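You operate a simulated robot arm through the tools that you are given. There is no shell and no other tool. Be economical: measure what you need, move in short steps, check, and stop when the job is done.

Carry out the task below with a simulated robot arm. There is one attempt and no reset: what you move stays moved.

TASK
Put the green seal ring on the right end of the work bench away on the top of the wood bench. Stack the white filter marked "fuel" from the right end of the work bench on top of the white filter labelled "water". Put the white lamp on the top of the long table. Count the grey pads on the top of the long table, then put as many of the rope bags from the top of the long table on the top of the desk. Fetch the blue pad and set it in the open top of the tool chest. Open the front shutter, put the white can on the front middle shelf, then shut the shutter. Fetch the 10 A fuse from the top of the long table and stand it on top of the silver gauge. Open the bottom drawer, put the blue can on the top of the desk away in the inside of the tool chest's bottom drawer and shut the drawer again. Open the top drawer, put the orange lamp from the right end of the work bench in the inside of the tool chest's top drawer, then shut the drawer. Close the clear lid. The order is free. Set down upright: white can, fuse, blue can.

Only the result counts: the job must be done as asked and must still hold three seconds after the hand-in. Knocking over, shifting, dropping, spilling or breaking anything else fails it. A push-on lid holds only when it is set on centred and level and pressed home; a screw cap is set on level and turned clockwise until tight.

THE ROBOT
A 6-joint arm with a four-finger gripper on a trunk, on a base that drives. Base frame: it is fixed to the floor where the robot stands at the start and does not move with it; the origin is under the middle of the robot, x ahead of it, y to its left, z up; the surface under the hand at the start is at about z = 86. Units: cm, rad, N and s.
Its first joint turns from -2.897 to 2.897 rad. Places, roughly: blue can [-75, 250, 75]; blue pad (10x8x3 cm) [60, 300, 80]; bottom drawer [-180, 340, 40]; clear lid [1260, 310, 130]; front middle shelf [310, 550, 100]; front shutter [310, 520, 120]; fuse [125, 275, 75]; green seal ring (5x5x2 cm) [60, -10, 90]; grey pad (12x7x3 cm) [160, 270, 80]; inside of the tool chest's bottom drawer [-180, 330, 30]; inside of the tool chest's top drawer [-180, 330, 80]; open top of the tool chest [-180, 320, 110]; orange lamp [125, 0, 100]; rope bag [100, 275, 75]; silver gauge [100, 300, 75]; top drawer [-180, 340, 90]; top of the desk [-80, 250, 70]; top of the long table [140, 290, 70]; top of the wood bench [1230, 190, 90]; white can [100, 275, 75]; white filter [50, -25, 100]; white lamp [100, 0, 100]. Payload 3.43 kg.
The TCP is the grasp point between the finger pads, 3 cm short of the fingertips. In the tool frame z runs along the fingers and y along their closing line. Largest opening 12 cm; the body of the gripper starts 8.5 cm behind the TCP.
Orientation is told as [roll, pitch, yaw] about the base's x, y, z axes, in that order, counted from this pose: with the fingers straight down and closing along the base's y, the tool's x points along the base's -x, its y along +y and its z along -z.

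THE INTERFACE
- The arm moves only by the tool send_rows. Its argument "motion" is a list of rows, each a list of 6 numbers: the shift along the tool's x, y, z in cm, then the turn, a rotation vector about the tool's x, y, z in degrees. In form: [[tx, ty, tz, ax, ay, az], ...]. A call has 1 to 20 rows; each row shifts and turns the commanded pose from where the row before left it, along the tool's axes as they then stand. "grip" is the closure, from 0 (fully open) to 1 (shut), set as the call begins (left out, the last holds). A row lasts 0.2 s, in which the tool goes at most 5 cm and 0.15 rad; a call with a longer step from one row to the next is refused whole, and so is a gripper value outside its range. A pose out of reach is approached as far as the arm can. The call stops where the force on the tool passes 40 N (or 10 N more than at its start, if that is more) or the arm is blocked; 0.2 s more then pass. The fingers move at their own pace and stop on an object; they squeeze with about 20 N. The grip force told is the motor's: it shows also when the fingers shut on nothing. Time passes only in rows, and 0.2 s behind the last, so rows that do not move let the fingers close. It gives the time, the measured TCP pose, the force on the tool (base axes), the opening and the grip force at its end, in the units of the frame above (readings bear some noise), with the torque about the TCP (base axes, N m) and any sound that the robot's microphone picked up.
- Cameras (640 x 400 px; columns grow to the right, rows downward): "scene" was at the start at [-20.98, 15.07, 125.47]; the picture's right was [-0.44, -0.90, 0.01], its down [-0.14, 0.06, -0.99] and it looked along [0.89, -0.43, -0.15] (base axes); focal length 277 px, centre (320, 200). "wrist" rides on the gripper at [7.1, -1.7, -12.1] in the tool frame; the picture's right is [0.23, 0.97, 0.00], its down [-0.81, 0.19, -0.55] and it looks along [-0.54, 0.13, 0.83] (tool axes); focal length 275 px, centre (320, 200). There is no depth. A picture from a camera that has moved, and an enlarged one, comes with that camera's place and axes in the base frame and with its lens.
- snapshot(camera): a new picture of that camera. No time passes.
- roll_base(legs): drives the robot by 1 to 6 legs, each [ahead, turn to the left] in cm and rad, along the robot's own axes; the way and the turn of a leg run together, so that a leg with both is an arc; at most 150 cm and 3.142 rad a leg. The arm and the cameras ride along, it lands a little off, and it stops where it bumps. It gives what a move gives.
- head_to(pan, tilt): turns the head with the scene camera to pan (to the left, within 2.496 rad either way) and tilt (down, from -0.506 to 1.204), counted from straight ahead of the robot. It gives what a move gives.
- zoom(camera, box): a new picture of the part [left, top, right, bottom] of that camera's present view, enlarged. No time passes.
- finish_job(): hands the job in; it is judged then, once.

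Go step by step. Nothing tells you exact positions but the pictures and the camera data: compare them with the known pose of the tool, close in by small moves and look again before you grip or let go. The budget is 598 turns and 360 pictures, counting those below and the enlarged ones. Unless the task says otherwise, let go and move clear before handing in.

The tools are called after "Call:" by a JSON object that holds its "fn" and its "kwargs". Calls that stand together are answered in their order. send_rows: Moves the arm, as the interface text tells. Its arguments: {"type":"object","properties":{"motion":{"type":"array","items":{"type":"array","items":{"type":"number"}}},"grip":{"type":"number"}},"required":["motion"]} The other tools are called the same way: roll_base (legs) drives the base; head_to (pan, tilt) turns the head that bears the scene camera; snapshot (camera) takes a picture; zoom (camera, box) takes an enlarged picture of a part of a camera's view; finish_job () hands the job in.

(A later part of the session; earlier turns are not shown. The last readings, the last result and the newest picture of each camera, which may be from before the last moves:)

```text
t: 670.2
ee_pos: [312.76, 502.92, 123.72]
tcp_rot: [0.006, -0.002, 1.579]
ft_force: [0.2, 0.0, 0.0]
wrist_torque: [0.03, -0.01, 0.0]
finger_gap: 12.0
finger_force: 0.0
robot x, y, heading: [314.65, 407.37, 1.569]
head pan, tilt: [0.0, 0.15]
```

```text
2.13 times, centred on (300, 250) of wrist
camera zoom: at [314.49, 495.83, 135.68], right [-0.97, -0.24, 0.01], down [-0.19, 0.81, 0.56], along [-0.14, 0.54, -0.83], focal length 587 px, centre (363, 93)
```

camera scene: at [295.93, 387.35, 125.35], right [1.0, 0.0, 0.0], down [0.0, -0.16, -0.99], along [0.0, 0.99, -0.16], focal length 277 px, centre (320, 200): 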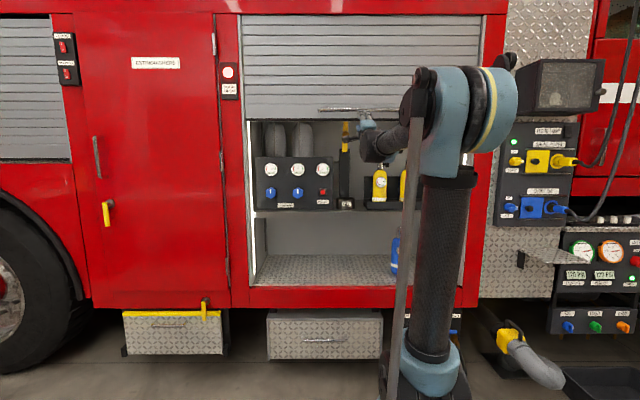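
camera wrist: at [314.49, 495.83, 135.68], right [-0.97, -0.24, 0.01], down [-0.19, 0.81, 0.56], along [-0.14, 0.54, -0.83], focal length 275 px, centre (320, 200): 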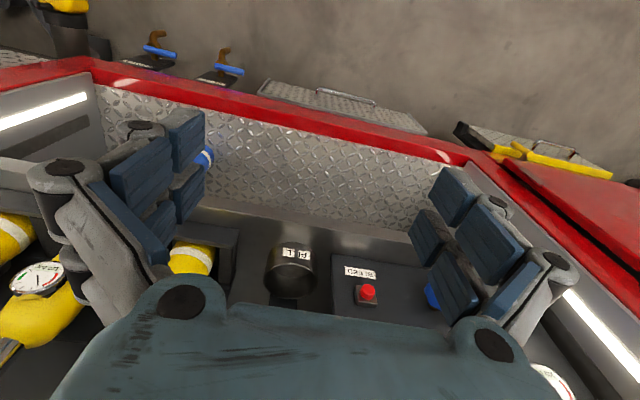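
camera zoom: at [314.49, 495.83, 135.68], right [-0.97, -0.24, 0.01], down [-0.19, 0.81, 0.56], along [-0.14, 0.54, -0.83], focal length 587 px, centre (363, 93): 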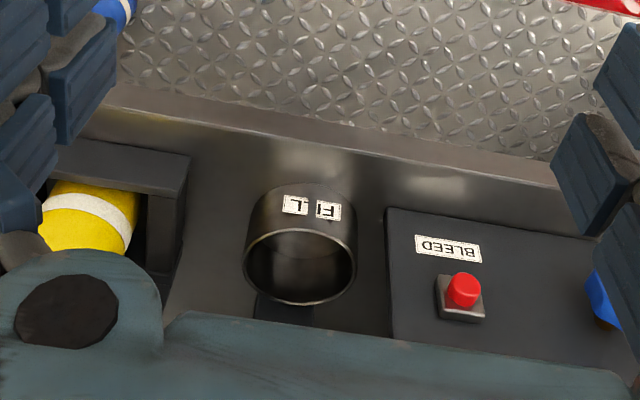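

Insert the wrist camera slightly under the shutter to see behind the "FILL" holder.

Call:
{"fn": "send_rows", "kwargs": {"motion": [[0, 0, 0, 0, -7.1, 0], [0, 0, 0, 0, -7.1, 0], [0, 0, 0, 0, -7.1, 0], [0, 0, 0, 0, -7.1, 0], [0, 0, 0, 0, -7.1, 0], [0, 0, 0, 0, -7.1, 0], [0, 0, 0, 0, -7.1, 0], [0, 0, 0, 0, 0, 0]], "grip": 0.5}}

Call:
{"fn": "send_rows", "kwargs": {"motion": [[-2.2, 0, 2.9, 0, 0, 0], [-2.2, 0, 2.9, 0, 0, 0], [-2.2, 0, 2.9, 0, 0, 0], [-2.2, 0, 2.9, 0, 0, 0], [0, 0, 3, 0, 0, 0], [0, 0, 0, 0, 0, 0]]}}

Call:
{"fn": "snapshot", "kwargs": {"camera": "wrist"}}

Call:
{"fn": "snapshot", "kwargs": {"camera": "scene"}}

```text
t: 672.0
ee_pos: [312.76, 503.0, 123.61]
tcp_rot: [0.011, -0.87, 1.569]
ft_force: [0.5, -1.1, -0.8]
wrist_torque: [0.01, -0.01, 0.03]
finger_gap: 6.0
finger_force: 0.1
robot x, y, heading: [315.26, 407.45, 1.575]
head pan, tilt: [0.0, 0.15]
```

```text
t: 673.4
ee_pos: [312.52, 519.73, 121.06]
tcp_rot: [0.013, -0.869, 1.57]
ft_force: [-0.8, 0.1, 0.0]
wrist_torque: [-0.01, 0.0, 0.03]
finger_gap: 6.01
finger_force: 0.1
robot x, y, heading: [315.09, 407.94, 1.571]
head pan, tilt: [0.0, 0.15]
```

```text
139 pictures are left
camera wrist: at [314.27, 505.97, 123.33], right [-0.97, -0.16, -0.17], down [-0.18, 0.1, 0.98], along [-0.13, 0.98, -0.13], focal length 275 px, centre (320, 200)
```

wrist: 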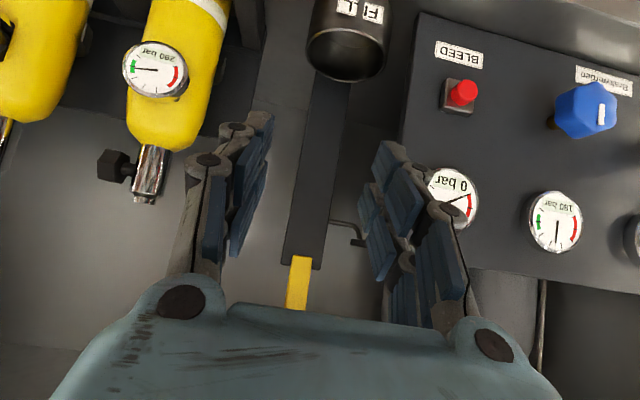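

```text
138 pictures are left
camera scene: at [295.93, 387.36, 125.35], right [1.0, 0.0, 0.0], down [0.0, -0.16, -0.99], along [0.0, 0.99, -0.16], focal length 277 px, centre (320, 200)
```

scene: 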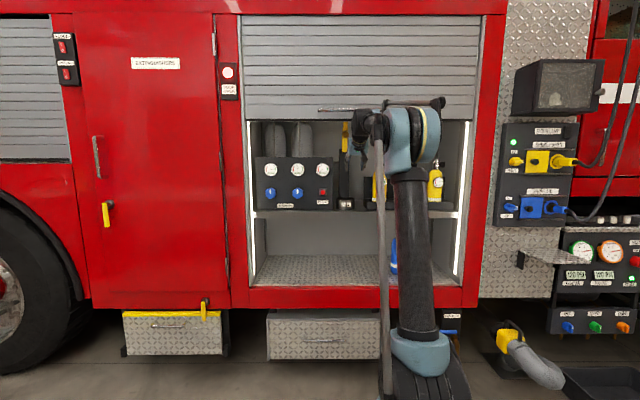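

The free spot on the middle shelf is between holder and cylinder rack, around (316, 541.5). I'll carry the can with this same tilted tool. Back out and drive to the long table.

Call:
{"fn": "send_rows", "kwargs": {"motion": [[2.5, 0, -3, 0, 0, 0], [2.5, 0, -3, 0, 0, 0], [2.5, 0, -3, 0, 0, 0], [2.5, 0, -3, 0, 0, 0], [2.5, 0, -3, 0, 0, 0], [2.5, 0, -3, 0, 0, 0], [2.5, 0, -3, 0, 0, 0], [2.5, 0, -3, 0, 0, 0], [2.5, 0, -3, 0, 0, 0], [2.5, 0, -3, 0, 0, 0], [0, 0, 0, 0, 0, 0]]}}

Call:
{"fn": "roll_base", "kwargs": {"legs": [[0, -1.57], [38, 0], [0, -1.57], [110, 0], [110, 0]]}}

Call:
{"fn": "roll_base", "kwargs": {"legs": [[0, -1.57], [125, 0], [130, 0], [0, -1.57]]}}

Call:
{"fn": "snapshot", "kwargs": {"camera": "scene"}}

```text
t: 675.8
ee_pos: [312.98, 480.83, 121.13]
tcp_rot: [0.01, -0.869, 1.57]
ft_force: [0.6, 0.2, 0.7]
wrist_torque: [0.03, 0.01, 0.04]
finger_gap: 6.02
finger_force: 0.0
robot x, y, heading: [315.16, 406.77, 1.571]
head pan, tilt: [0.0, 0.15]
```

```text
t: 697.5
ee_pos: [352.23, 114.77, 121.04]
tcp_rot: [0.013, -0.87, -1.58]
ft_force: [0.9, 0.5, 0.5]
wrist_torque: [-0.01, 0.0, -0.02]
finger_gap: 6.03
finger_force: 0.0
robot x, y, heading: [350.35, 188.07, -1.58]
head pan, tilt: [0.0, 0.15]
```

```text
t: 718.8
ee_pos: [92.92, 257.7, 122.04]
tcp_rot: [0.012, -0.883, 1.57]
ft_force: [-0.8, 0.8, 0.0]
wrist_torque: [0.0, -0.01, 0.0]
finger_gap: 5.99
finger_force: 0.1
robot x, y, heading: [93.86, 186.04, 1.57]
head pan, tilt: [0.0, 0.15]
```

```text
137 pictures are left
camera scene: at [74.93, 165.74, 125.35], right [1.0, 0.0, 0.0], down [0.0, -0.16, -0.99], along [0.0, 0.99, -0.16], focal length 277 px, centre (320, 200)
```

scene: 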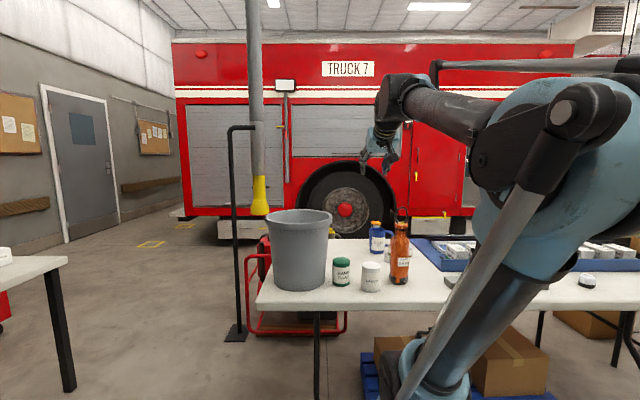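

White can at about (95, 268). Lower in front of it with the tilted tool.

Call:
{"fn": "send_rows", "kwargs": {"motion": [[3.0, -0.25, 2.64, 0, 0, 0], [3.0, -0.25, 2.64, 0, 0, 0], [3.0, -0.25, 2.64, 0, 0, 0], [3.0, -0.25, 2.64, 0, 0, 0], [3.0, -0.25, 2.64, 0, 0, 0], [3.0, -0.25, 2.64, 0, 0, 0], [3.0, -0.25, 2.64, 0, 0, 0], [0, 0, 0, 0, 0, 0]], "grip": 0.25}}

Call:
{"fn": "snapshot", "kwargs": {"camera": "wrist"}}

Call:
{"fn": "head_to", "kwargs": {"pan": -0.1, "tilt": 0.4}}

Call:
{"fn": "snapshot", "kwargs": {"camera": "scene"}}

```text
t: 720.6
ee_pos: [94.31, 257.47, 94.68]
tcp_rot: [0.012, -0.894, 1.569]
ft_force: [0.0, -0.3, 0.0]
wrist_torque: [0.04, -0.02, 0.03]
finger_gap: 8.99
finger_force: 0.1
robot x, y, heading: [93.88, 185.87, 1.574]
head pan, tilt: [0.0, 0.15]
```

```text
136 pictures are left
camera wrist: at [96.15, 243.64, 96.65], right [-0.97, -0.15, -0.17], down [-0.19, 0.08, 0.98], along [-0.14, 0.99, -0.1], focal length 275 px, centre (320, 200)
```

wrist: 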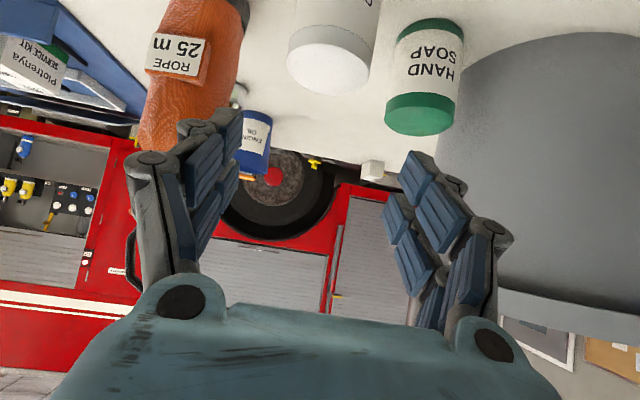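

```text
t: 721.4
ee_pos: [94.39, 257.49, 94.79]
tcp_rot: [0.013, -0.894, 1.569]
ft_force: [0.1, -0.3, -0.4]
wrist_torque: [-0.01, 0.01, 0.01]
finger_gap: 9.01
finger_force: 0.1
robot x, y, heading: [93.76, 185.68, 1.57]
head pan, tilt: [-0.099, 0.4]
```

```text
135 pictures are left
camera scene: at [75.84, 165.65, 123.03], right [1.0, -0.1, 0.0], down [-0.04, -0.4, -0.92], along [0.09, 0.91, -0.4], focal length 277 px, centre (320, 200)
```

scene: 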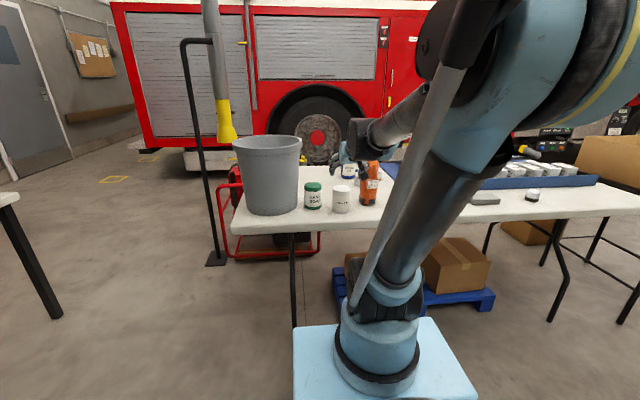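

Call:
{"fn": "send_rows", "kwargs": {"motion": [[2.5, 0, 0, 0, 0, 0], [2.4, 0, 0, 0, 0, 0], [0, 0, 4, 0, 0, 0], [0, 0, 4, 0, 0, 0], [0, 0, 3, 0, 0, 0], [0, 0, 0, 0, 0, 0]]}}

Call:
{"fn": "snapshot", "kwargs": {"camera": "wrist"}}

Call:
{"fn": "zoom", "kwargs": {"camera": "scene", "box": [290, 120, 410, 240]}}

```text
t: 722.8
ee_pos: [94.3, 262.99, 84.13]
tcp_rot: [0.012, -0.894, 1.571]
ft_force: [0.0, 0.3, 0.0]
wrist_torque: [-0.02, 0.01, -0.01]
finger_gap: 9.01
finger_force: 0.1
robot x, y, heading: [93.99, 185.85, 1.568]
head pan, tilt: [-0.099, 0.4]
```

```text
134 pictures are left
camera wrist: at [95.97, 249.17, 85.97], right [-0.97, -0.15, -0.17], down [-0.19, 0.08, 0.98], along [-0.14, 0.99, -0.1], focal length 275 px, centre (320, 200)
```

wrist: 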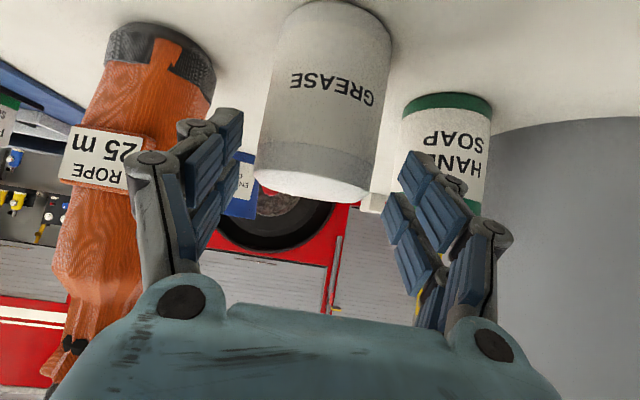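

```text
3.33 times, centred on (350, 180) of scene
camera zoom: at [75.84, 165.65, 123.03], right [1.0, -0.1, 0.0], down [-0.04, -0.4, -0.92], along [0.09, 0.91, -0.4], focal length 922 px, centre (220, 267)
```

zoom: 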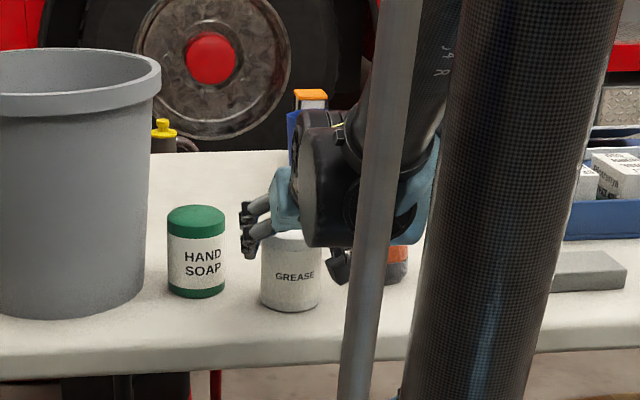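

Call:
{"fn": "send_rows", "kwargs": {"motion": [[0, 0.4, 2, 0, 0, 0], [0, 0, 1.7, 0, 0, 0], [0, 0, 1, 0, 0, 0], [0, 0, 0, 0, 0, 0]]}}

Call:
{"fn": "snapshot", "kwargs": {"camera": "wrist"}}

```text
t: 723.8
ee_pos: [93.81, 266.61, 81.21]
tcp_rot: [0.011, -0.894, 1.57]
ft_force: [0.0, -0.4, 0.2]
wrist_torque: [0.0, -0.02, 0.01]
finger_gap: 8.99
finger_force: 0.0
robot x, y, heading: [93.75, 185.57, 1.571]
head pan, tilt: [-0.099, 0.4]
```

```text
132 pictures are left
camera wrist: at [95.56, 252.82, 83.12], right [-0.97, -0.15, -0.17], down [-0.18, 0.08, 0.98], along [-0.14, 0.99, -0.1], focal length 275 px, centre (320, 200)
```

wrist: 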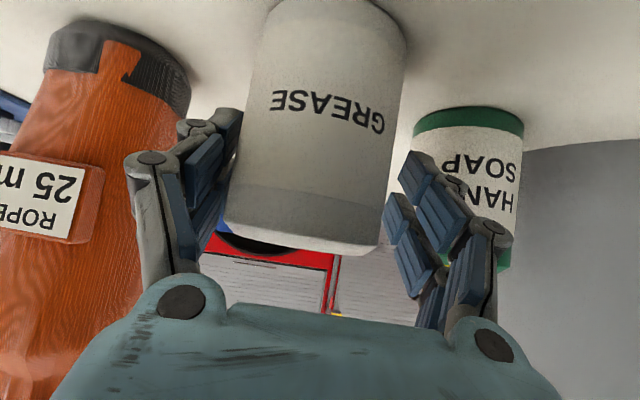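

Call:
{"fn": "send_rows", "kwargs": {"motion": [[0, 0, 0, 0, 0, 0], [0, 0, 0, 0, 0, 0], [0, 0, 0, 0, 0, 0]], "grip": 1}}

Call:
{"fn": "send_rows", "kwargs": {"motion": [[-1.5, 0, -1.25, 0, 0, 0], [-3, 0, -2.5, 0, 0, 0], [-3, 0, -2.5, 0, 0, 0], [-3, 0, -2.5, 0, 0, 0], [0, 0, 0, 0, 0, 0]]}}

Call:
{"fn": "snapshot", "kwargs": {"camera": "wrist"}}

Call:
{"fn": "snapshot", "kwargs": {"camera": "scene"}}

```text
t: 724.6
ee_pos: [93.84, 266.69, 81.29]
tcp_rot: [0.012, -0.894, 1.571]
ft_force: [-2.5, 0.8, 6.1]
wrist_torque: [0.15, 0.23, 0.0]
finger_gap: 7.07
finger_force: 20.3
robot x, y, heading: [93.82, 185.85, 1.573]
head pan, tilt: [-0.099, 0.4]
```

```text
t: 725.8
ee_pos: [93.97, 266.44, 94.97]
tcp_rot: [0.011, -0.894, 1.57]
ft_force: [0.3, 0.1, -4.6]
wrist_torque: [0.02, 0.02, -0.03]
finger_gap: 7.05
finger_force: 20.3
robot x, y, heading: [94.09, 185.73, 1.567]
head pan, tilt: [-0.099, 0.4]
```

```text
131 pictures are left
camera wrist: at [95.64, 252.55, 96.85], right [-0.97, -0.15, -0.17], down [-0.19, 0.08, 0.98], along [-0.14, 0.99, -0.1], focal length 275 px, centre (320, 200)
```

wrist: 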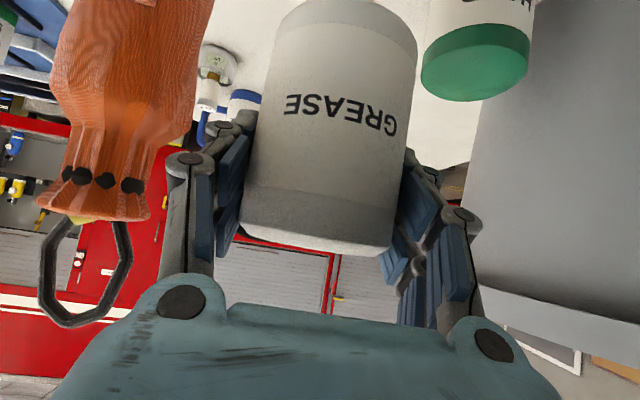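

```text
130 pictures are left
camera scene: at [75.84, 165.67, 123.03], right [1.0, -0.1, 0.0], down [-0.04, -0.4, -0.92], along [0.09, 0.91, -0.4], focal length 277 px, centre (320, 200)
```

scene: 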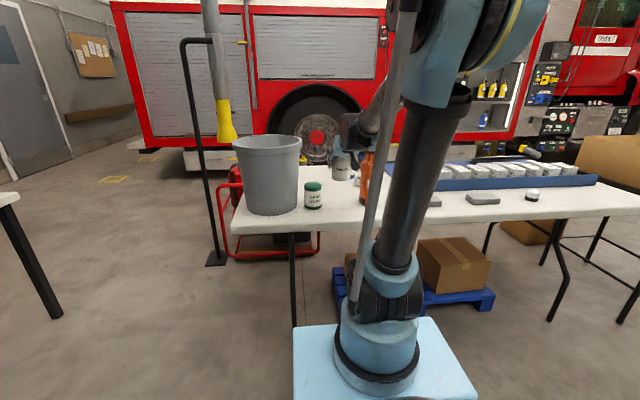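

White can held upright. Raise, retract and drive to the shelf.

Call:
{"fn": "send_rows", "kwargs": {"motion": [[2.5, 0, -3.1, 0, 0, 0], [2.5, 0, -3.1, 0, 0, 0], [-3.1, 0, -2.5, 0, 0, 0], [-3.1, 0, -2.5, 0, 0, 0], [-3.1, 0, -2.5, 0, 0, 0], [-3.1, 0, -2.5, 0, 0, 0], [-3.1, 0, -2.5, 0, 0, 0], [-3.1, 0, -2.5, 0, 0, 0], [0, 0, 0, 0, 0, 0]]}}

Call:
{"fn": "roll_base", "kwargs": {"legs": [[0, -1.57], [130, 0], [128, 0]]}}

Call:
{"fn": "roll_base", "kwargs": {"legs": [[0, 1.57], [110, 0], [105, 0]]}}

Call:
{"fn": "snapshot", "kwargs": {"camera": "scene"}}

```text
t: 727.8
ee_pos: [94.15, 258.5, 118.83]
tcp_rot: [0.011, -0.894, 1.569]
ft_force: [-0.9, -0.1, -3.7]
wrist_torque: [0.01, 0.02, 0.0]
finger_gap: 7.05
finger_force: 19.6
robot x, y, heading: [93.72, 185.68, 1.571]
head pan, tilt: [-0.099, 0.4]
```

```text
t: 744.1
ee_pos: [413.73, 186.55, 120.26]
tcp_rot: [0.014, -0.91, -0.001]
ft_force: [-3.1, 0.5, -2.9]
wrist_torque: [-0.02, -0.05, -0.01]
finger_gap: 7.01
finger_force: 45.1
robot x, y, heading: [344.48, 186.44, 0.003]
head pan, tilt: [-0.099, 0.4]
stopped in leg 3: the force on the tool passed its limit at 134 N (the readings are from after the stop); the commanded pose is now the measured one
```

```text
t: 759.2
ee_pos: [342.98, 471.86, 120.29]
tcp_rot: [0.013, -0.909, 1.579]
ft_force: [-0.3, 0.2, 1.3]
wrist_torque: [0.02, 0.0, 0.0]
finger_gap: 7.03
finger_force: 20.0
robot x, y, heading: [342.98, 402.57, 1.581]
head pan, tilt: [-0.099, 0.4]
```

```text
129 pictures are left
camera scene: at [325.48, 382.14, 123.03], right [1.0, -0.09, 0.0], down [-0.03, -0.4, -0.92], along [0.08, 0.91, -0.4], focal length 277 px, centre (320, 200)
```

scene: 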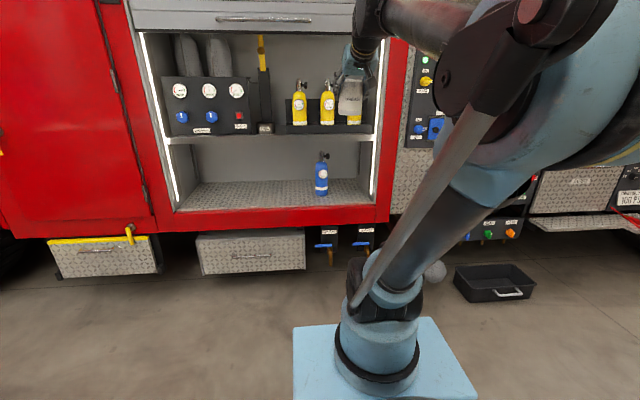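

The can brushed the wall on the way. Check its state in the grip.

Call:
{"fn": "snapshot", "kwargs": {"camera": "wrist"}}

Call:
{"fn": "zoom", "kwargs": {"camera": "scene", "box": [250, 20, 410, 150]}}

```text
128 pictures are left
camera wrist: at [344.79, 458.06, 121.98], right [-0.97, -0.16, -0.17], down [-0.19, 0.06, 0.98], along [-0.15, 0.99, -0.09], focal length 275 px, centre (320, 200)
```

wrist: 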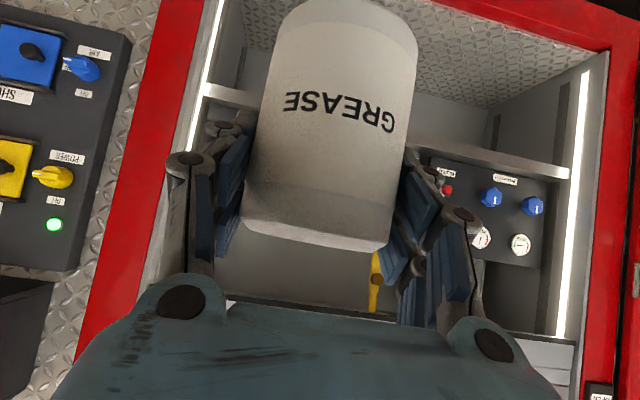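

```text
3.08 times, centred on (330, 85) of scene
camera zoom: at [325.48, 382.14, 123.03], right [1.0, -0.09, 0.0], down [-0.03, -0.4, -0.92], along [0.08, 0.91, -0.4], focal length 851 px, centre (289, 554)
```

zoom: 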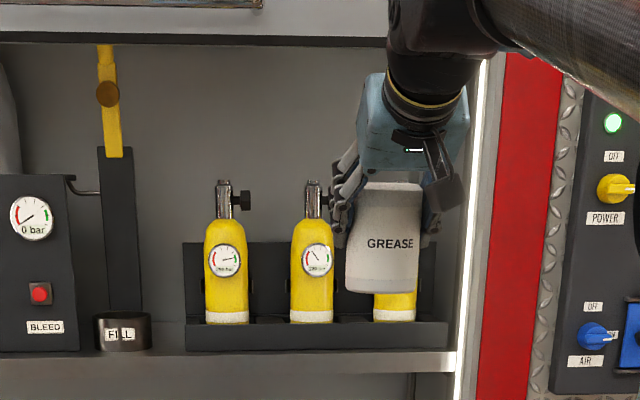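

The can is still well seated. Reposition the base to about (316, 436).

Call:
{"fn": "roll_base", "kwargs": {"legs": [[0, 0.665], [42, 0], [0, -0.675]]}}

Call:
{"fn": "snapshot", "kwargs": {"camera": "wrist"}}

Call:
{"fn": "head_to", "kwargs": {"pan": 0.1, "tilt": 0.15}}

Call:
{"fn": "snapshot", "kwargs": {"camera": "scene"}}

```text
t: 765.9
ee_pos: [317.92, 503.48, 121.12]
tcp_rot: [0.014, -0.921, 1.564]
ft_force: [-0.2, 0.9, -5.2]
wrist_torque: [-0.02, -0.01, -0.02]
finger_gap: 7.06
finger_force: 19.4
robot x, y, heading: [316.89, 435.47, 1.563]
head pan, tilt: [-0.099, 0.4]
```

```text
126 pictures are left
camera wrist: at [319.5, 489.53, 122.62], right [-0.97, -0.14, -0.18], down [-0.18, 0.05, 0.98], along [-0.13, 0.99, -0.07], focal length 275 px, centre (320, 200)
```

wrist: 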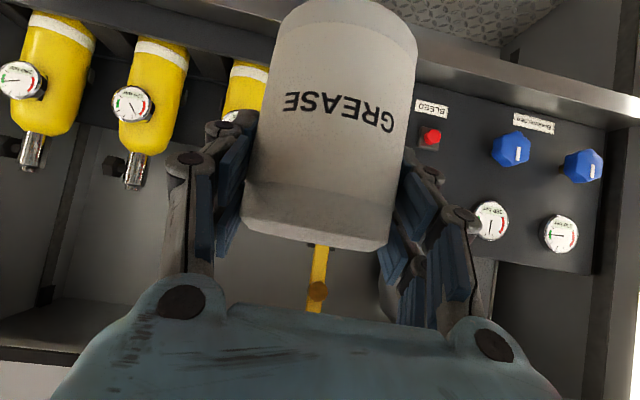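

```text
t: 766.7
ee_pos: [317.88, 501.89, 121.86]
tcp_rot: [0.014, -0.934, 1.561]
ft_force: [0.4, -0.5, -3.9]
wrist_torque: [0.01, 0.03, -0.01]
finger_gap: 7.02
finger_force: 19.9
robot x, y, heading: [316.45, 435.22, 1.564]
head pan, tilt: [0.099, 0.15]
```

```text
125 pictures are left
camera scene: at [296.51, 415.46, 125.34], right [1.0, 0.09, 0.0], down [0.01, -0.16, -0.99], along [-0.09, 0.98, -0.16], focal length 277 px, centre (320, 200)
```

scene: 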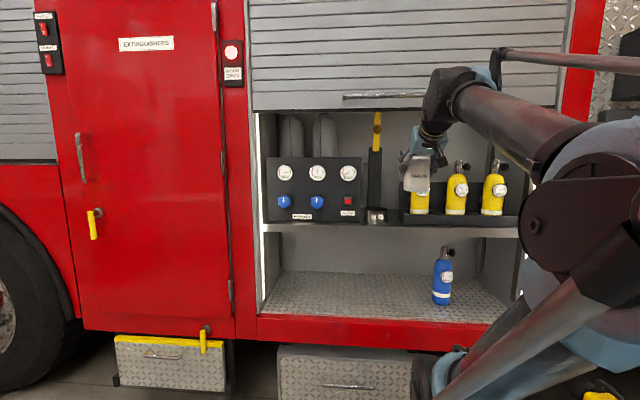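

Call:
{"fn": "send_rows", "kwargs": {"motion": [[-2.5, 0.7, 3.12, 0, 2.3, 0], [-2.5, 0.7, 3.12, 0, 0, 0], [-2.5, 0.7, 3.12, 0, 0, 0], [-2.5, 0, 3.12, 0, 0, 0], [-2.5, 0, 3.12, 0, 0, 0], [-2.5, 0, 3.12, 0, 0, 0], [-2.5, 0, 3.12, 0, 0, 0], [0, 0, 0, 0, 0, 0]]}}

Call:
{"fn": "snapshot", "kwargs": {"camera": "wrist"}}

Call:
{"fn": "snapshot", "kwargs": {"camera": "scene"}}

```text
t: 768.5
ee_pos: [315.67, 530.14, 122.03]
tcp_rot: [0.011, -0.893, 1.567]
ft_force: [-0.9, 1.0, -4.2]
wrist_torque: [-0.01, 0.02, -0.03]
finger_gap: 7.04
finger_force: 19.6
robot x, y, heading: [316.6, 435.3, 1.571]
head pan, tilt: [0.099, 0.15]
```

```text
124 pictures are left
camera wrist: at [317.35, 516.14, 123.91], right [-0.97, -0.15, -0.17], down [-0.19, 0.08, 0.98], along [-0.13, 0.99, -0.1], focal length 275 px, centre (320, 200)
```

wrist: 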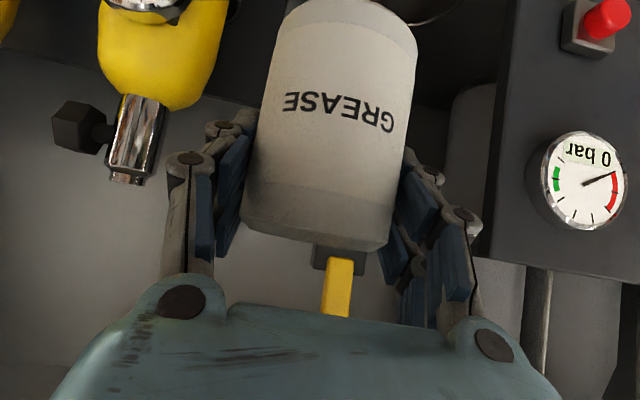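

```text
123 pictures are left
camera scene: at [296.5, 415.47, 125.35], right [1.0, 0.09, 0.0], down [0.01, -0.16, -0.99], along [-0.09, 0.98, -0.16], focal length 277 px, centre (320, 200)
```

scene: 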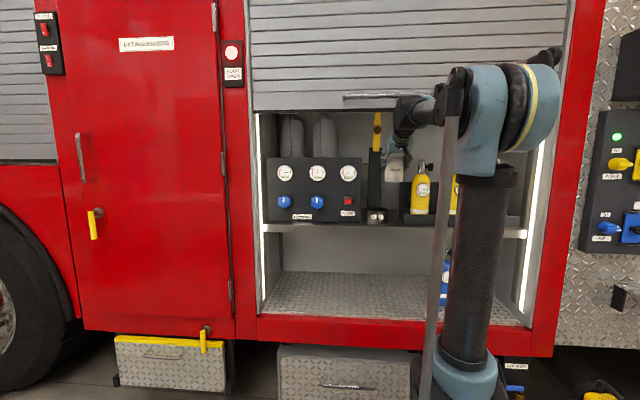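

Call:
{"fn": "send_rows", "kwargs": {"motion": [[-2.5, 0, 3.12, 0, 0, 0], [-2.5, 0, 3.12, 0, 0, 0], [-2.1, 0, 2.65, 0, 0, 0], [2.3, 0, 1.9, 0, 0, 0], [2.3, 0, 1.9, 0, 0, 0], [2.3, 0, 1.9, 0, 0, 0], [0, 0, 0, 0, 0, 0]]}}

Call:
{"fn": "zoom", "kwargs": {"camera": "scene", "box": [330, 90, 450, 240]}}

Call:
{"fn": "snapshot", "kwargs": {"camera": "wrist"}}

```text
t: 770.1
ee_pos: [315.54, 541.64, 112.87]
tcp_rot: [0.01, -0.893, 1.564]
ft_force: [0.1, -0.4, -4.2]
wrist_torque: [0.01, 0.0, -0.02]
finger_gap: 7.04
finger_force: 20.3
robot x, y, heading: [316.78, 435.68, 1.563]
head pan, tilt: [0.099, 0.15]
```

```text
2.67 times, centred on (390, 165) of scene
camera zoom: at [296.5, 415.48, 125.36], right [1.0, 0.09, 0.0], down [0.01, -0.16, -0.99], along [-0.09, 0.98, -0.16], focal length 738 px, centre (133, 293)
```

zoom: 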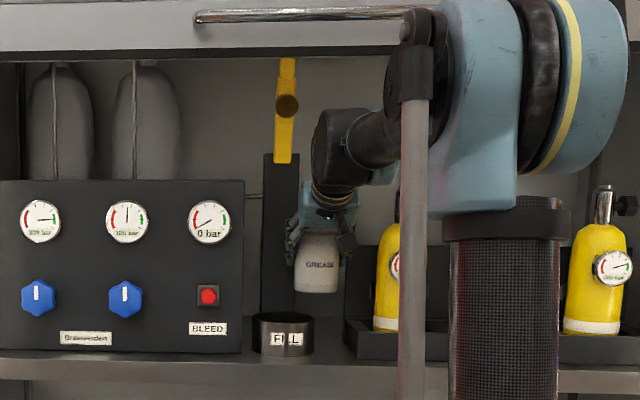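

```text
121 pictures are left
camera wrist: at [317.23, 527.67, 114.9], right [-0.97, -0.15, -0.17], down [-0.19, 0.08, 0.98], along [-0.13, 0.99, -0.1], focal length 275 px, centre (320, 200)
```

wrist: 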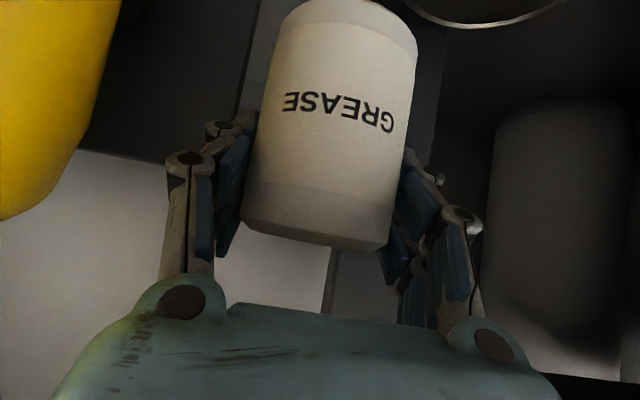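

No contact here; lower straight down.

Call:
{"fn": "send_rows", "kwargs": {"motion": [[1.56, 0, 1.25, 0, 0, 0], [1.56, 0, 1.25, 0, 0, 0], [1.56, 0, 1.25, 0, 0, 0], [0.78, 0, 0.63, 0, 0, 0], [0, 0, 0, 0, 0, 0]]}}

Call:
{"fn": "zoom", "kwargs": {"camera": "scene", "box": [360, 130, 440, 230]}}

```text
t: 771.3
ee_pos: [315.48, 541.45, 106.01]
tcp_rot: [0.012, -0.896, 1.563]
ft_force: [1.0, 0.6, 12.9]
wrist_torque: [0.02, 0.61, -0.05]
finger_gap: 7.12
finger_force: 19.9
robot x, y, heading: [316.81, 435.18, 1.569]
head pan, tilt: [0.099, 0.15]
```

```text
4.00 times, centred on (400, 180) of scene
camera zoom: at [296.51, 415.4, 125.34], right [1.0, 0.09, 0.0], down [0.01, -0.16, -0.99], along [-0.09, 0.98, -0.16], focal length 1107 px, centre (0, 280)
```

zoom: 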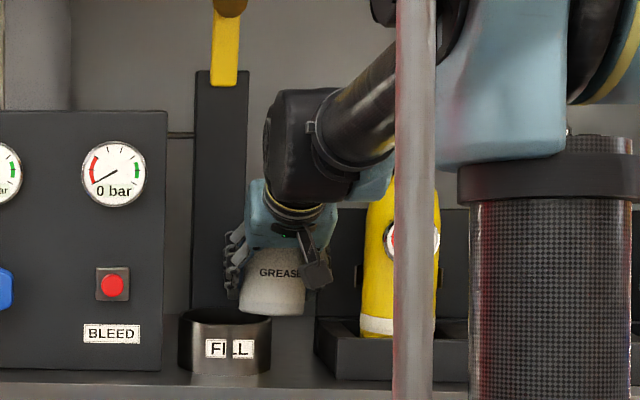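

It touches something on its -x side (stand of the holder). Lift slightly, shift +x by 1 cm and retry.

Call:
{"fn": "send_rows", "kwargs": {"motion": [[-1.2, 0, -0.95, 0, 0, 0], [0, -1.0, 0, 0, 0, 0], [0, 0, 0, 0, 0, 0]]}}

Call:
{"fn": "snapshot", "kwargs": {"camera": "wrist"}}

Call:
{"fn": "send_rows", "kwargs": {"motion": [[0.78, 0, 0.63, 0, 0, 0], [0.78, 0, 0.63, 0, 0, 0], [0.4, 0, 0.32, 0, 0, 0], [0, 0, 0, 0, 0, 0]]}}

```text
t: 772.1
ee_pos: [316.53, 541.64, 107.58]
tcp_rot: [0.013, -0.893, 1.565]
ft_force: [-0.5, -0.4, -4.4]
wrist_torque: [-0.02, 0.01, 0.0]
finger_gap: 7.1
finger_force: 20.2
robot x, y, heading: [316.4, 435.56, 1.566]
head pan, tilt: [0.099, 0.15]
```

```text
119 pictures are left
camera wrist: at [318.19, 527.68, 109.44], right [-0.97, -0.15, -0.17], down [-0.19, 0.08, 0.98], along [-0.13, 0.99, -0.1], focal length 275 px, centre (320, 200)
```

wrist: 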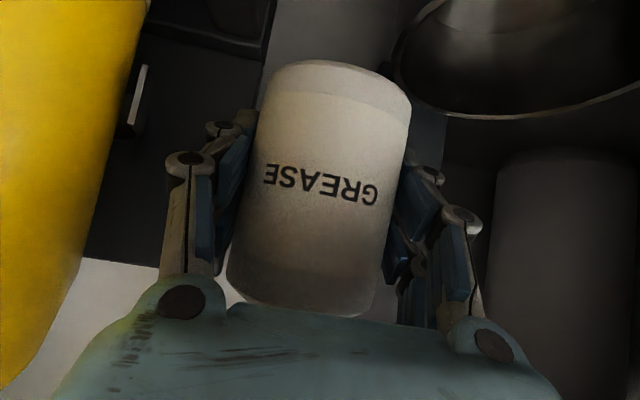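

```text
t: 773.1
ee_pos: [316.6, 541.43, 105.07]
tcp_rot: [0.01, -0.897, 1.565]
ft_force: [-0.7, 4.0, 14.6]
wrist_torque: [-0.04, 0.67, -0.12]
finger_gap: 7.15
finger_force: 19.9
robot x, y, heading: [316.33, 435.11, 1.56]
head pan, tilt: [0.099, 0.15]
```

The can is catching the holder's rim (it lies further back than estimated) and slid up slightly in the grip. Lift, move to (317.2, 544.5), lower again.

Call:
{"fn": "send_rows", "kwargs": {"motion": [[-1.56, 0, -1.25, 0, 0, 0], [-1.56, 0, -1.25, 0, 0, 0], [-1.56, 0, -1.25, 0, 0, 0], [-1.9, -0.6, 2.4, 0, 0, 0], [0, 0, 0, 0, 0, 0]]}}

Call:
{"fn": "snapshot", "kwargs": {"camera": "wrist"}}

Call:
{"fn": "zoom", "kwargs": {"camera": "scene", "box": [360, 130, 440, 230]}}

```text
t: 774.0
ee_pos: [316.87, 542.14, 111.95]
tcp_rot: [0.011, -0.898, 1.568]
ft_force: [0.2, 3.8, -7.4]
wrist_torque: [0.01, 0.01, -0.02]
finger_gap: 7.01
finger_force: 20.0
robot x, y, heading: [316.63, 435.44, 1.567]
head pan, tilt: [0.099, 0.15]
stopped in row 4: the force on the tool passed its limit at 81 N (the readings are from after the stop); the commanded pose is now the measured one
```

```text
118 pictures are left
camera wrist: at [318.62, 528.26, 113.9], right [-0.97, -0.15, -0.17], down [-0.19, 0.07, 0.98], along [-0.13, 0.99, -0.1], focal length 275 px, centre (320, 200)
```

wrist: 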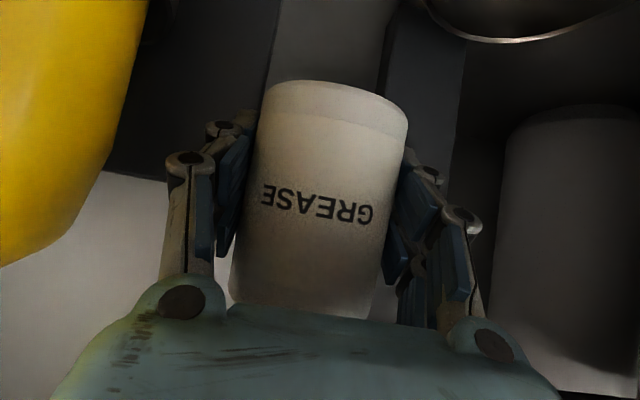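

```text
4.00 times, centred on (400, 180) of scene
camera zoom: at [296.5, 415.59, 125.38], right [1.0, 0.09, 0.0], down [0.01, -0.16, -0.99], along [-0.09, 0.98, -0.16], focal length 1107 px, centre (0, 280)
```

zoom: 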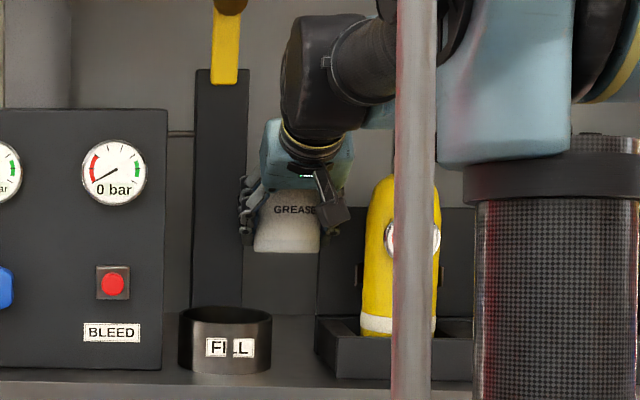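

Fingers don't fit deeper. Better plan: regrip the can near its top (using the empty lower compartment floor), then set it in the notch at about (316.4, 531.2) with the fingers above the holder and rack rims. Back out first.

Call:
{"fn": "send_rows", "kwargs": {"motion": [[-0.8, 0, -0.6, 0, 0, 0], [2.5, 0, -3.12, 0, 0, 0], [2.5, 0, -3.12, 0, 0, 0], [2.5, 0, -3.12, 0, 0, 0], [2.5, 0, -3.12, 0, 0, 0], [2.5, 0, -3.12, 0, 0, 0], [2.5, 0, -3.12, 0, 0, 0], [2.5, 0, -3.12, 0, 0, 0], [2.5, 0, -3.12, 0, 0, 0], [2.5, 0, -3.12, 0, 0, 0], [0, 0, 0, 0, 0, 0]]}}

Call:
{"fn": "send_rows", "kwargs": {"motion": [[3.1, 1.5, 2.5, 0, 0, 0], [3.1, 1.5, 2.5, 0, 0, 0], [3.1, 1.5, 2.5, 0, 0, 0], [3.1, 1.5, 2.5, 0, 0, 0], [3.1, 1.5, 2.5, 0, 0, 0], [3.1, 1.5, 2.5, 0, 0, 0], [3.1, 1.5, 2.5, 0, 0, 0], [3.1, 1.5, 2.5, 0, 0, 0], [0, 0, 0, 0, 0, 0]]}}

Call:
{"fn": "snapshot", "kwargs": {"camera": "wrist"}}

Call:
{"fn": "snapshot", "kwargs": {"camera": "scene"}}

```text
t: 776.5
ee_pos: [317.31, 506.16, 113.11]
tcp_rot: [0.011, -0.897, 1.567]
ft_force: [-0.3, 1.0, -3.8]
wrist_torque: [0.01, -0.03, 0.0]
finger_gap: 7.06
finger_force: 19.8
robot x, y, heading: [316.55, 435.16, 1.563]
head pan, tilt: [0.099, 0.15]
```

```text
t: 778.5
ee_pos: [305.04, 506.32, 81.04]
tcp_rot: [0.008, -0.898, 1.569]
ft_force: [-0.4, -1.0, -5.3]
wrist_torque: [0.0, 0.02, 0.02]
finger_gap: 7.02
finger_force: 20.1
robot x, y, heading: [316.54, 435.58, 1.567]
head pan, tilt: [0.099, 0.15]
```

```text
116 pictures are left
camera wrist: at [306.65, 492.39, 82.95], right [-0.97, -0.15, -0.17], down [-0.19, 0.07, 0.98], along [-0.13, 0.99, -0.1], focal length 275 px, centre (320, 200)
```

wrist: 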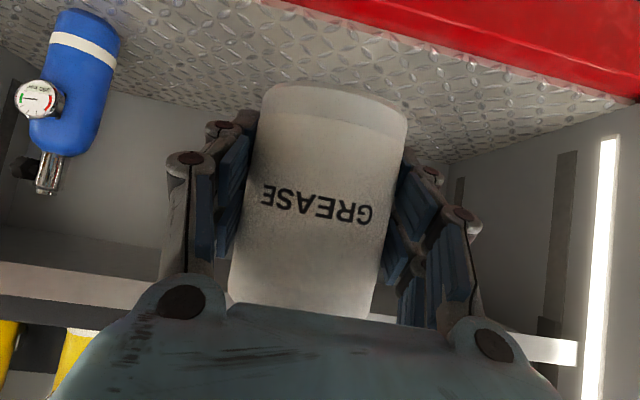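

```text
115 pictures are left
camera scene: at [296.5, 415.47, 125.35], right [1.0, 0.09, 0.0], down [0.01, -0.16, -0.99], along [-0.09, 0.98, -0.16], focal length 277 px, centre (320, 200)
```

scene: 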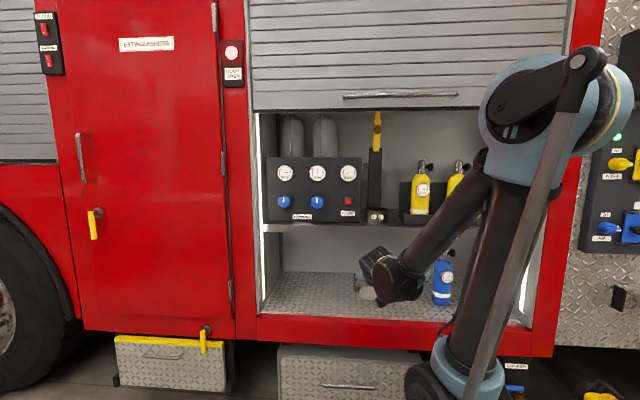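

Call:
{"fn": "send_rows", "kwargs": {"motion": [[2.0, 0, 1.6, 0, 0, 0], [2.0, 0, 1.6, 0, 0, 0], [-2.5, 0, 3.12, 0, 0, 0], [-2.5, 0, 3.12, 0, 0, 0], [-2.5, 0, 3.12, 0, 0, 0], [-2.5, 0, 3.12, 0, 0, 0], [-2.5, 0, 3.12, 0, 0, 0], [-2.5, 0, 3.12, 0, 0, 0], [0, 0, 0, 0, 0, 0]]}}

Call:
{"fn": "send_rows", "kwargs": {"motion": [[1.56, 0, 1.25, 0, 0, 0], [1.56, 0, 1.25, 0, 0, 0], [0.8, 0, 0.65, 0, 0, 0], [0, 0, 0, 0, 0, 0]]}}

Call:
{"fn": "snapshot", "kwargs": {"camera": "wrist"}}

```text
t: 780.5
ee_pos: [304.9, 530.25, 76.24]
tcp_rot: [0.011, -0.898, 1.569]
ft_force: [0.4, 0.1, -4.4]
wrist_torque: [0.02, -0.01, 0.01]
finger_gap: 7.01
finger_force: 19.5
robot x, y, heading: [316.23, 435.34, 1.562]
head pan, tilt: [0.099, 0.15]
```

```text
t: 781.5
ee_pos: [304.83, 530.2, 71.14]
tcp_rot: [0.009, -0.896, 1.571]
ft_force: [0.4, -0.7, -4.6]
wrist_torque: [0.01, -0.01, -0.04]
finger_gap: 7.0
finger_force: 20.3
robot x, y, heading: [316.39, 435.62, 1.565]
head pan, tilt: [0.099, 0.15]
```

```text
114 pictures are left
camera wrist: at [306.44, 516.34, 73.02], right [-0.97, -0.15, -0.17], down [-0.19, 0.07, 0.98], along [-0.13, 0.99, -0.1], focal length 275 px, centre (320, 200)
```

wrist: 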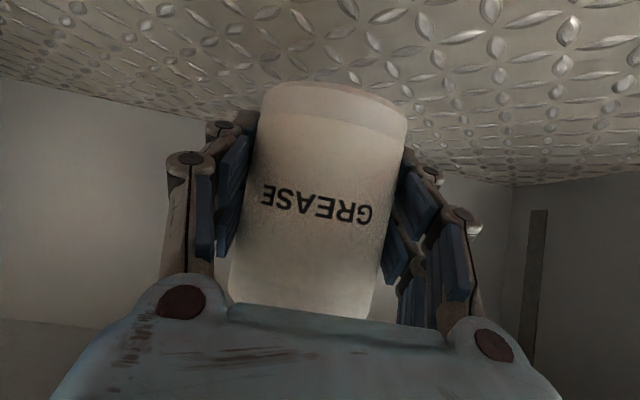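

Call:
{"fn": "send_rows", "kwargs": {"motion": [[0.8, 0, 0.62, 0, 0, 0], [0.8, 0, 0.62, 0, 0, 0], [0.4, 0, 0.31, 0, 0, 0], [0.4, 0, 0.31, 0, 0, 0], [0, 0, 0, 0, 0, 0]]}}

Call:
{"fn": "send_rows", "kwargs": {"motion": [[0.4, 0, 0.31, 0, 0, 0], [0.4, 0, 0.31, 0, 0, 0], [0, 0, 0, 0, 0, 0]]}}

```text
t: 782.6
ee_pos: [304.73, 530.16, 68.21]
tcp_rot: [0.01, -0.897, 1.569]
ft_force: [-0.6, 0.1, -4.6]
wrist_torque: [0.01, 0.04, -0.03]
finger_gap: 7.03
finger_force: 20.5
robot x, y, heading: [316.23, 435.17, 1.559]
head pan, tilt: [0.099, 0.15]
```

```text
t: 783.5
ee_pos: [304.65, 530.2, 67.0]
tcp_rot: [0.01, -0.897, 1.569]
ft_force: [-0.4, -0.4, -4.2]
wrist_torque: [0.0, -0.02, 0.0]
finger_gap: 7.02
finger_force: 20.4
robot x, y, heading: [316.57, 435.25, 1.567]
head pan, tilt: [0.099, 0.15]
```

Call:
{"fn": "send_rows", "kwargs": {"motion": [[0.4, 0, 0.31, 0, 0, 0], [0.4, 0, 0.31, 0, 0, 0], [0.4, 0, 0.31, 0, 0, 0], [0, 0, 0, 0, 0, 0]]}}

Call:
{"fn": "snapshot", "kwargs": {"camera": "wrist"}}

```text
t: 784.5
ee_pos: [304.76, 530.28, 65.53]
tcp_rot: [0.011, -0.897, 1.57]
ft_force: [0.2, 0.1, -3.9]
wrist_torque: [-0.03, -0.02, 0.0]
finger_gap: 7.03
finger_force: 20.2
robot x, y, heading: [316.51, 435.32, 1.566]
head pan, tilt: [0.099, 0.15]
```

```text
113 pictures are left
camera wrist: at [306.38, 516.37, 67.44], right [-0.97, -0.15, -0.17], down [-0.19, 0.07, 0.98], along [-0.13, 0.99, -0.1], focal length 275 px, centre (320, 200)
```

wrist: 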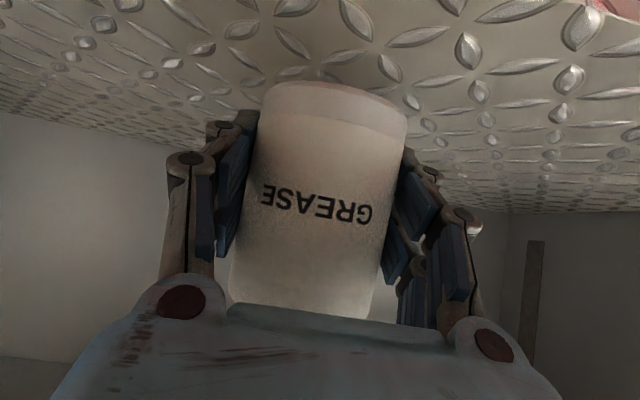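

Call:
{"fn": "send_rows", "kwargs": {"motion": [[0.4, 0, 0.31, 0, 0, 0], [0.4, 0, 0.31, 0, 0, 0], [0.4, 0, 0.31, 0, 0, 0], [0, 0, 0, 0, 0, 0]]}}

Call:
{"fn": "zoom", "kwargs": {"camera": "scene", "box": [320, 230, 460, 340]}}

```text
t: 785.5
ee_pos: [304.69, 530.19, 63.96]
tcp_rot: [0.013, -0.899, 1.569]
ft_force: [0.0, -0.5, -4.3]
wrist_torque: [0.01, 0.01, 0.03]
finger_gap: 7.01
finger_force: 19.3
robot x, y, heading: [316.65, 435.17, 1.566]
head pan, tilt: [0.099, 0.15]
```

```text
3.64 times, centred on (390, 285) of scene
camera zoom: at [296.5, 415.49, 125.36], right [1.0, 0.09, 0.0], down [0.01, -0.16, -0.99], along [-0.09, 0.98, -0.16], focal length 1006 px, centre (66, -109)
```

zoom: 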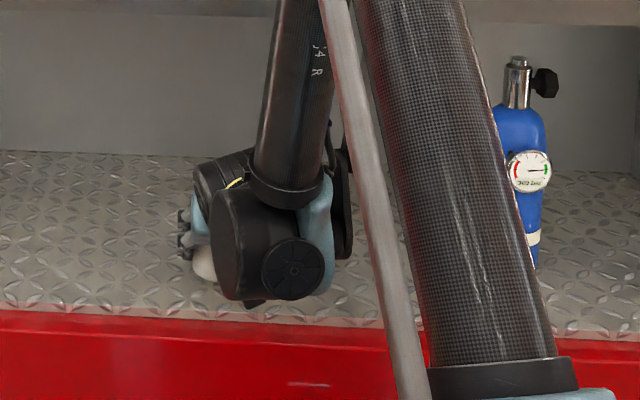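

Call:
{"fn": "send_rows", "kwargs": {"motion": [[0.4, 0, 0.31, 0, 0, 0], [0.4, 0, 0.31, 0, 0, 0], [0.4, 0, 0.31, 0, 0, 0], [0, 0, 0, 0, 0, 0]]}}

Call:
{"fn": "snapshot", "kwargs": {"camera": "wrist"}}

```text
t: 786.5
ee_pos: [304.72, 530.15, 62.44]
tcp_rot: [0.011, -0.897, 1.57]
ft_force: [0.1, -0.2, -4.7]
wrist_torque: [0.01, -0.01, 0.05]
finger_gap: 7.02
finger_force: 19.6
robot x, y, heading: [316.23, 435.33, 1.565]
head pan, tilt: [0.099, 0.15]
```

```text
111 pictures are left
camera wrist: at [306.4, 516.33, 64.4], right [-0.97, -0.15, -0.17], down [-0.19, 0.07, 0.98], along [-0.13, 0.99, -0.1], focal length 275 px, centre (320, 200)
```

wrist: 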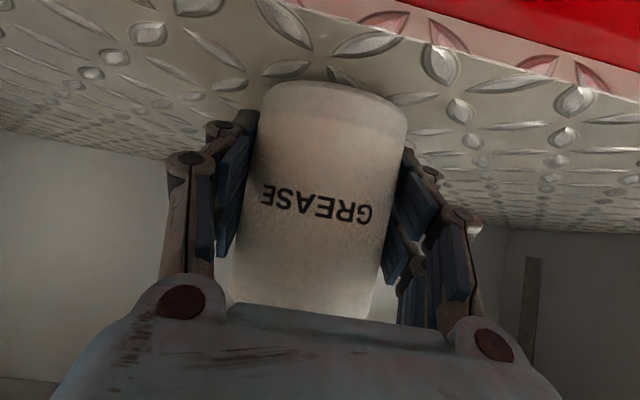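

Call:
{"fn": "send_rows", "kwargs": {"motion": [[0.4, 0, 0.31, 0, 0, 0], [0.3, 0, 0.24, 0, 0, 0], [0.2, 0, 0.16, 0, 0, 0], [0, 0, 0, 0, 0, 0]]}}

```text
t: 787.5
ee_pos: [304.73, 530.1, 61.54]
tcp_rot: [0.008, -0.895, 1.57]
ft_force: [1.8, -7.7, 17.0]
wrist_torque: [-0.16, -0.42, -0.11]
finger_gap: 7.03
finger_force: 19.8
robot x, y, heading: [316.37, 435.17, 1.566]
head pan, tilt: [0.099, 0.15]
```

Can is standing on the lower floor. Release, raise 3.3 cm and regrip higher.

Call:
{"fn": "send_rows", "kwargs": {"motion": [[0, 0, 0, 0, 0, 0], [0, 0, 0, 0, 0, 0]], "grip": 0.3}}

Call:
{"fn": "send_rows", "kwargs": {"motion": [[-1.3, 0, -1.05, 0, 0, 0], [-1.3, 0, -1.05, 0, 0, 0], [0, 0, 0, 0, 0, 0]]}}

Call:
{"fn": "snapshot", "kwargs": {"camera": "wrist"}}

```text
t: 788.0
ee_pos: [304.68, 530.28, 61.49]
tcp_rot: [0.006, -0.895, 1.569]
ft_force: [0.0, -0.2, 1.0]
wrist_torque: [-0.01, 0.01, -0.01]
finger_gap: 8.41
finger_force: 0.1
robot x, y, heading: [316.53, 435.35, 1.565]
head pan, tilt: [0.099, 0.15]
```

```text
t: 788.9
ee_pos: [304.73, 530.17, 64.65]
tcp_rot: [0.011, -0.897, 1.57]
ft_force: [-0.1, -0.1, -0.7]
wrist_torque: [0.0, -0.01, 0.02]
finger_gap: 8.4
finger_force: 0.1
robot x, y, heading: [316.52, 435.25, 1.567]
head pan, tilt: [0.099, 0.15]
```

```text
110 pictures are left
camera wrist: at [306.37, 516.29, 66.61], right [-0.97, -0.15, -0.17], down [-0.19, 0.07, 0.98], along [-0.13, 0.99, -0.1], focal length 275 px, centre (320, 200)
```

wrist: 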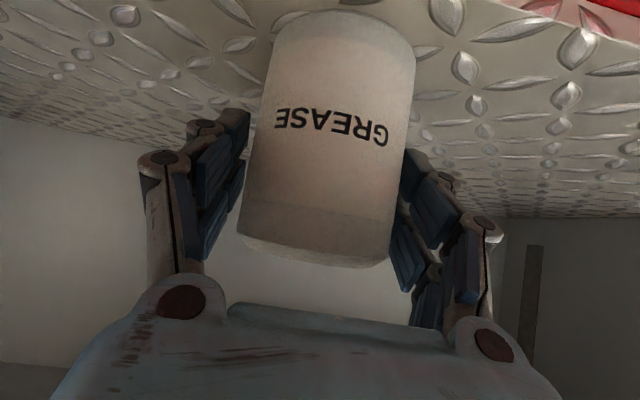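

Call:
{"fn": "send_rows", "kwargs": {"motion": [[-0.65, 0, -0.52, 0, 0, 0], [0, 0, 0, 0, 0, 0]]}}

Call:
{"fn": "send_rows", "kwargs": {"motion": [[0, 0, 0, 0, 0, 0], [0, 0, 0, 0, 0, 0], [0, 0, 0, 0, 0, 0]], "grip": 1}}

Call:
{"fn": "send_rows", "kwargs": {"motion": [[-1.5, 0, -1.25, 0, 0, 0], [-3, 0, -2.4, 0, 0, 0], [-3, 0, -2.4, 0, 0, 0], [-3, 0, -2.4, 0, 0, 0], [0, 0, 0, 0, 0, 0]]}}

Call:
{"fn": "snapshot", "kwargs": {"camera": "wrist"}}

```text
t: 789.5
ee_pos: [304.71, 530.2, 65.52]
tcp_rot: [0.01, -0.899, 1.567]
ft_force: [0.3, 0.2, 0.3]
wrist_torque: [-0.01, 0.03, 0.01]
finger_gap: 8.41
finger_force: 0.0
robot x, y, heading: [316.47, 435.48, 1.566]
head pan, tilt: [0.099, 0.15]
```

```text
t: 790.2
ee_pos: [304.64, 530.1, 65.69]
tcp_rot: [0.012, -0.898, 1.568]
ft_force: [-0.6, -2.5, 3.9]
wrist_torque: [-0.08, 0.12, -0.04]
finger_gap: 6.98
finger_force: 20.0
robot x, y, heading: [316.79, 435.55, 1.562]
head pan, tilt: [0.099, 0.15]
```

```text
t: 791.5
ee_pos: [304.74, 530.08, 79.06]
tcp_rot: [0.01, -0.897, 1.568]
ft_force: [0.3, 0.1, -4.0]
wrist_torque: [0.02, 0.0, 0.02]
finger_gap: 6.99
finger_force: 19.8
robot x, y, heading: [316.59, 435.28, 1.568]
head pan, tilt: [0.099, 0.15]
```

```text
109 pictures are left
camera wrist: at [306.42, 516.18, 80.91], right [-0.97, -0.15, -0.17], down [-0.19, 0.07, 0.98], along [-0.13, 0.99, -0.1], focal length 275 px, centre (320, 200)
```

wrist: 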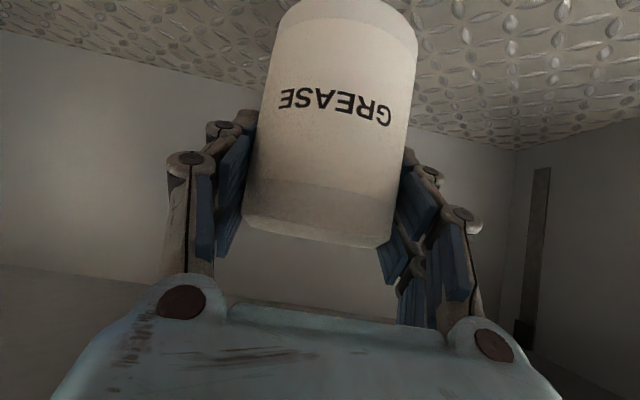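

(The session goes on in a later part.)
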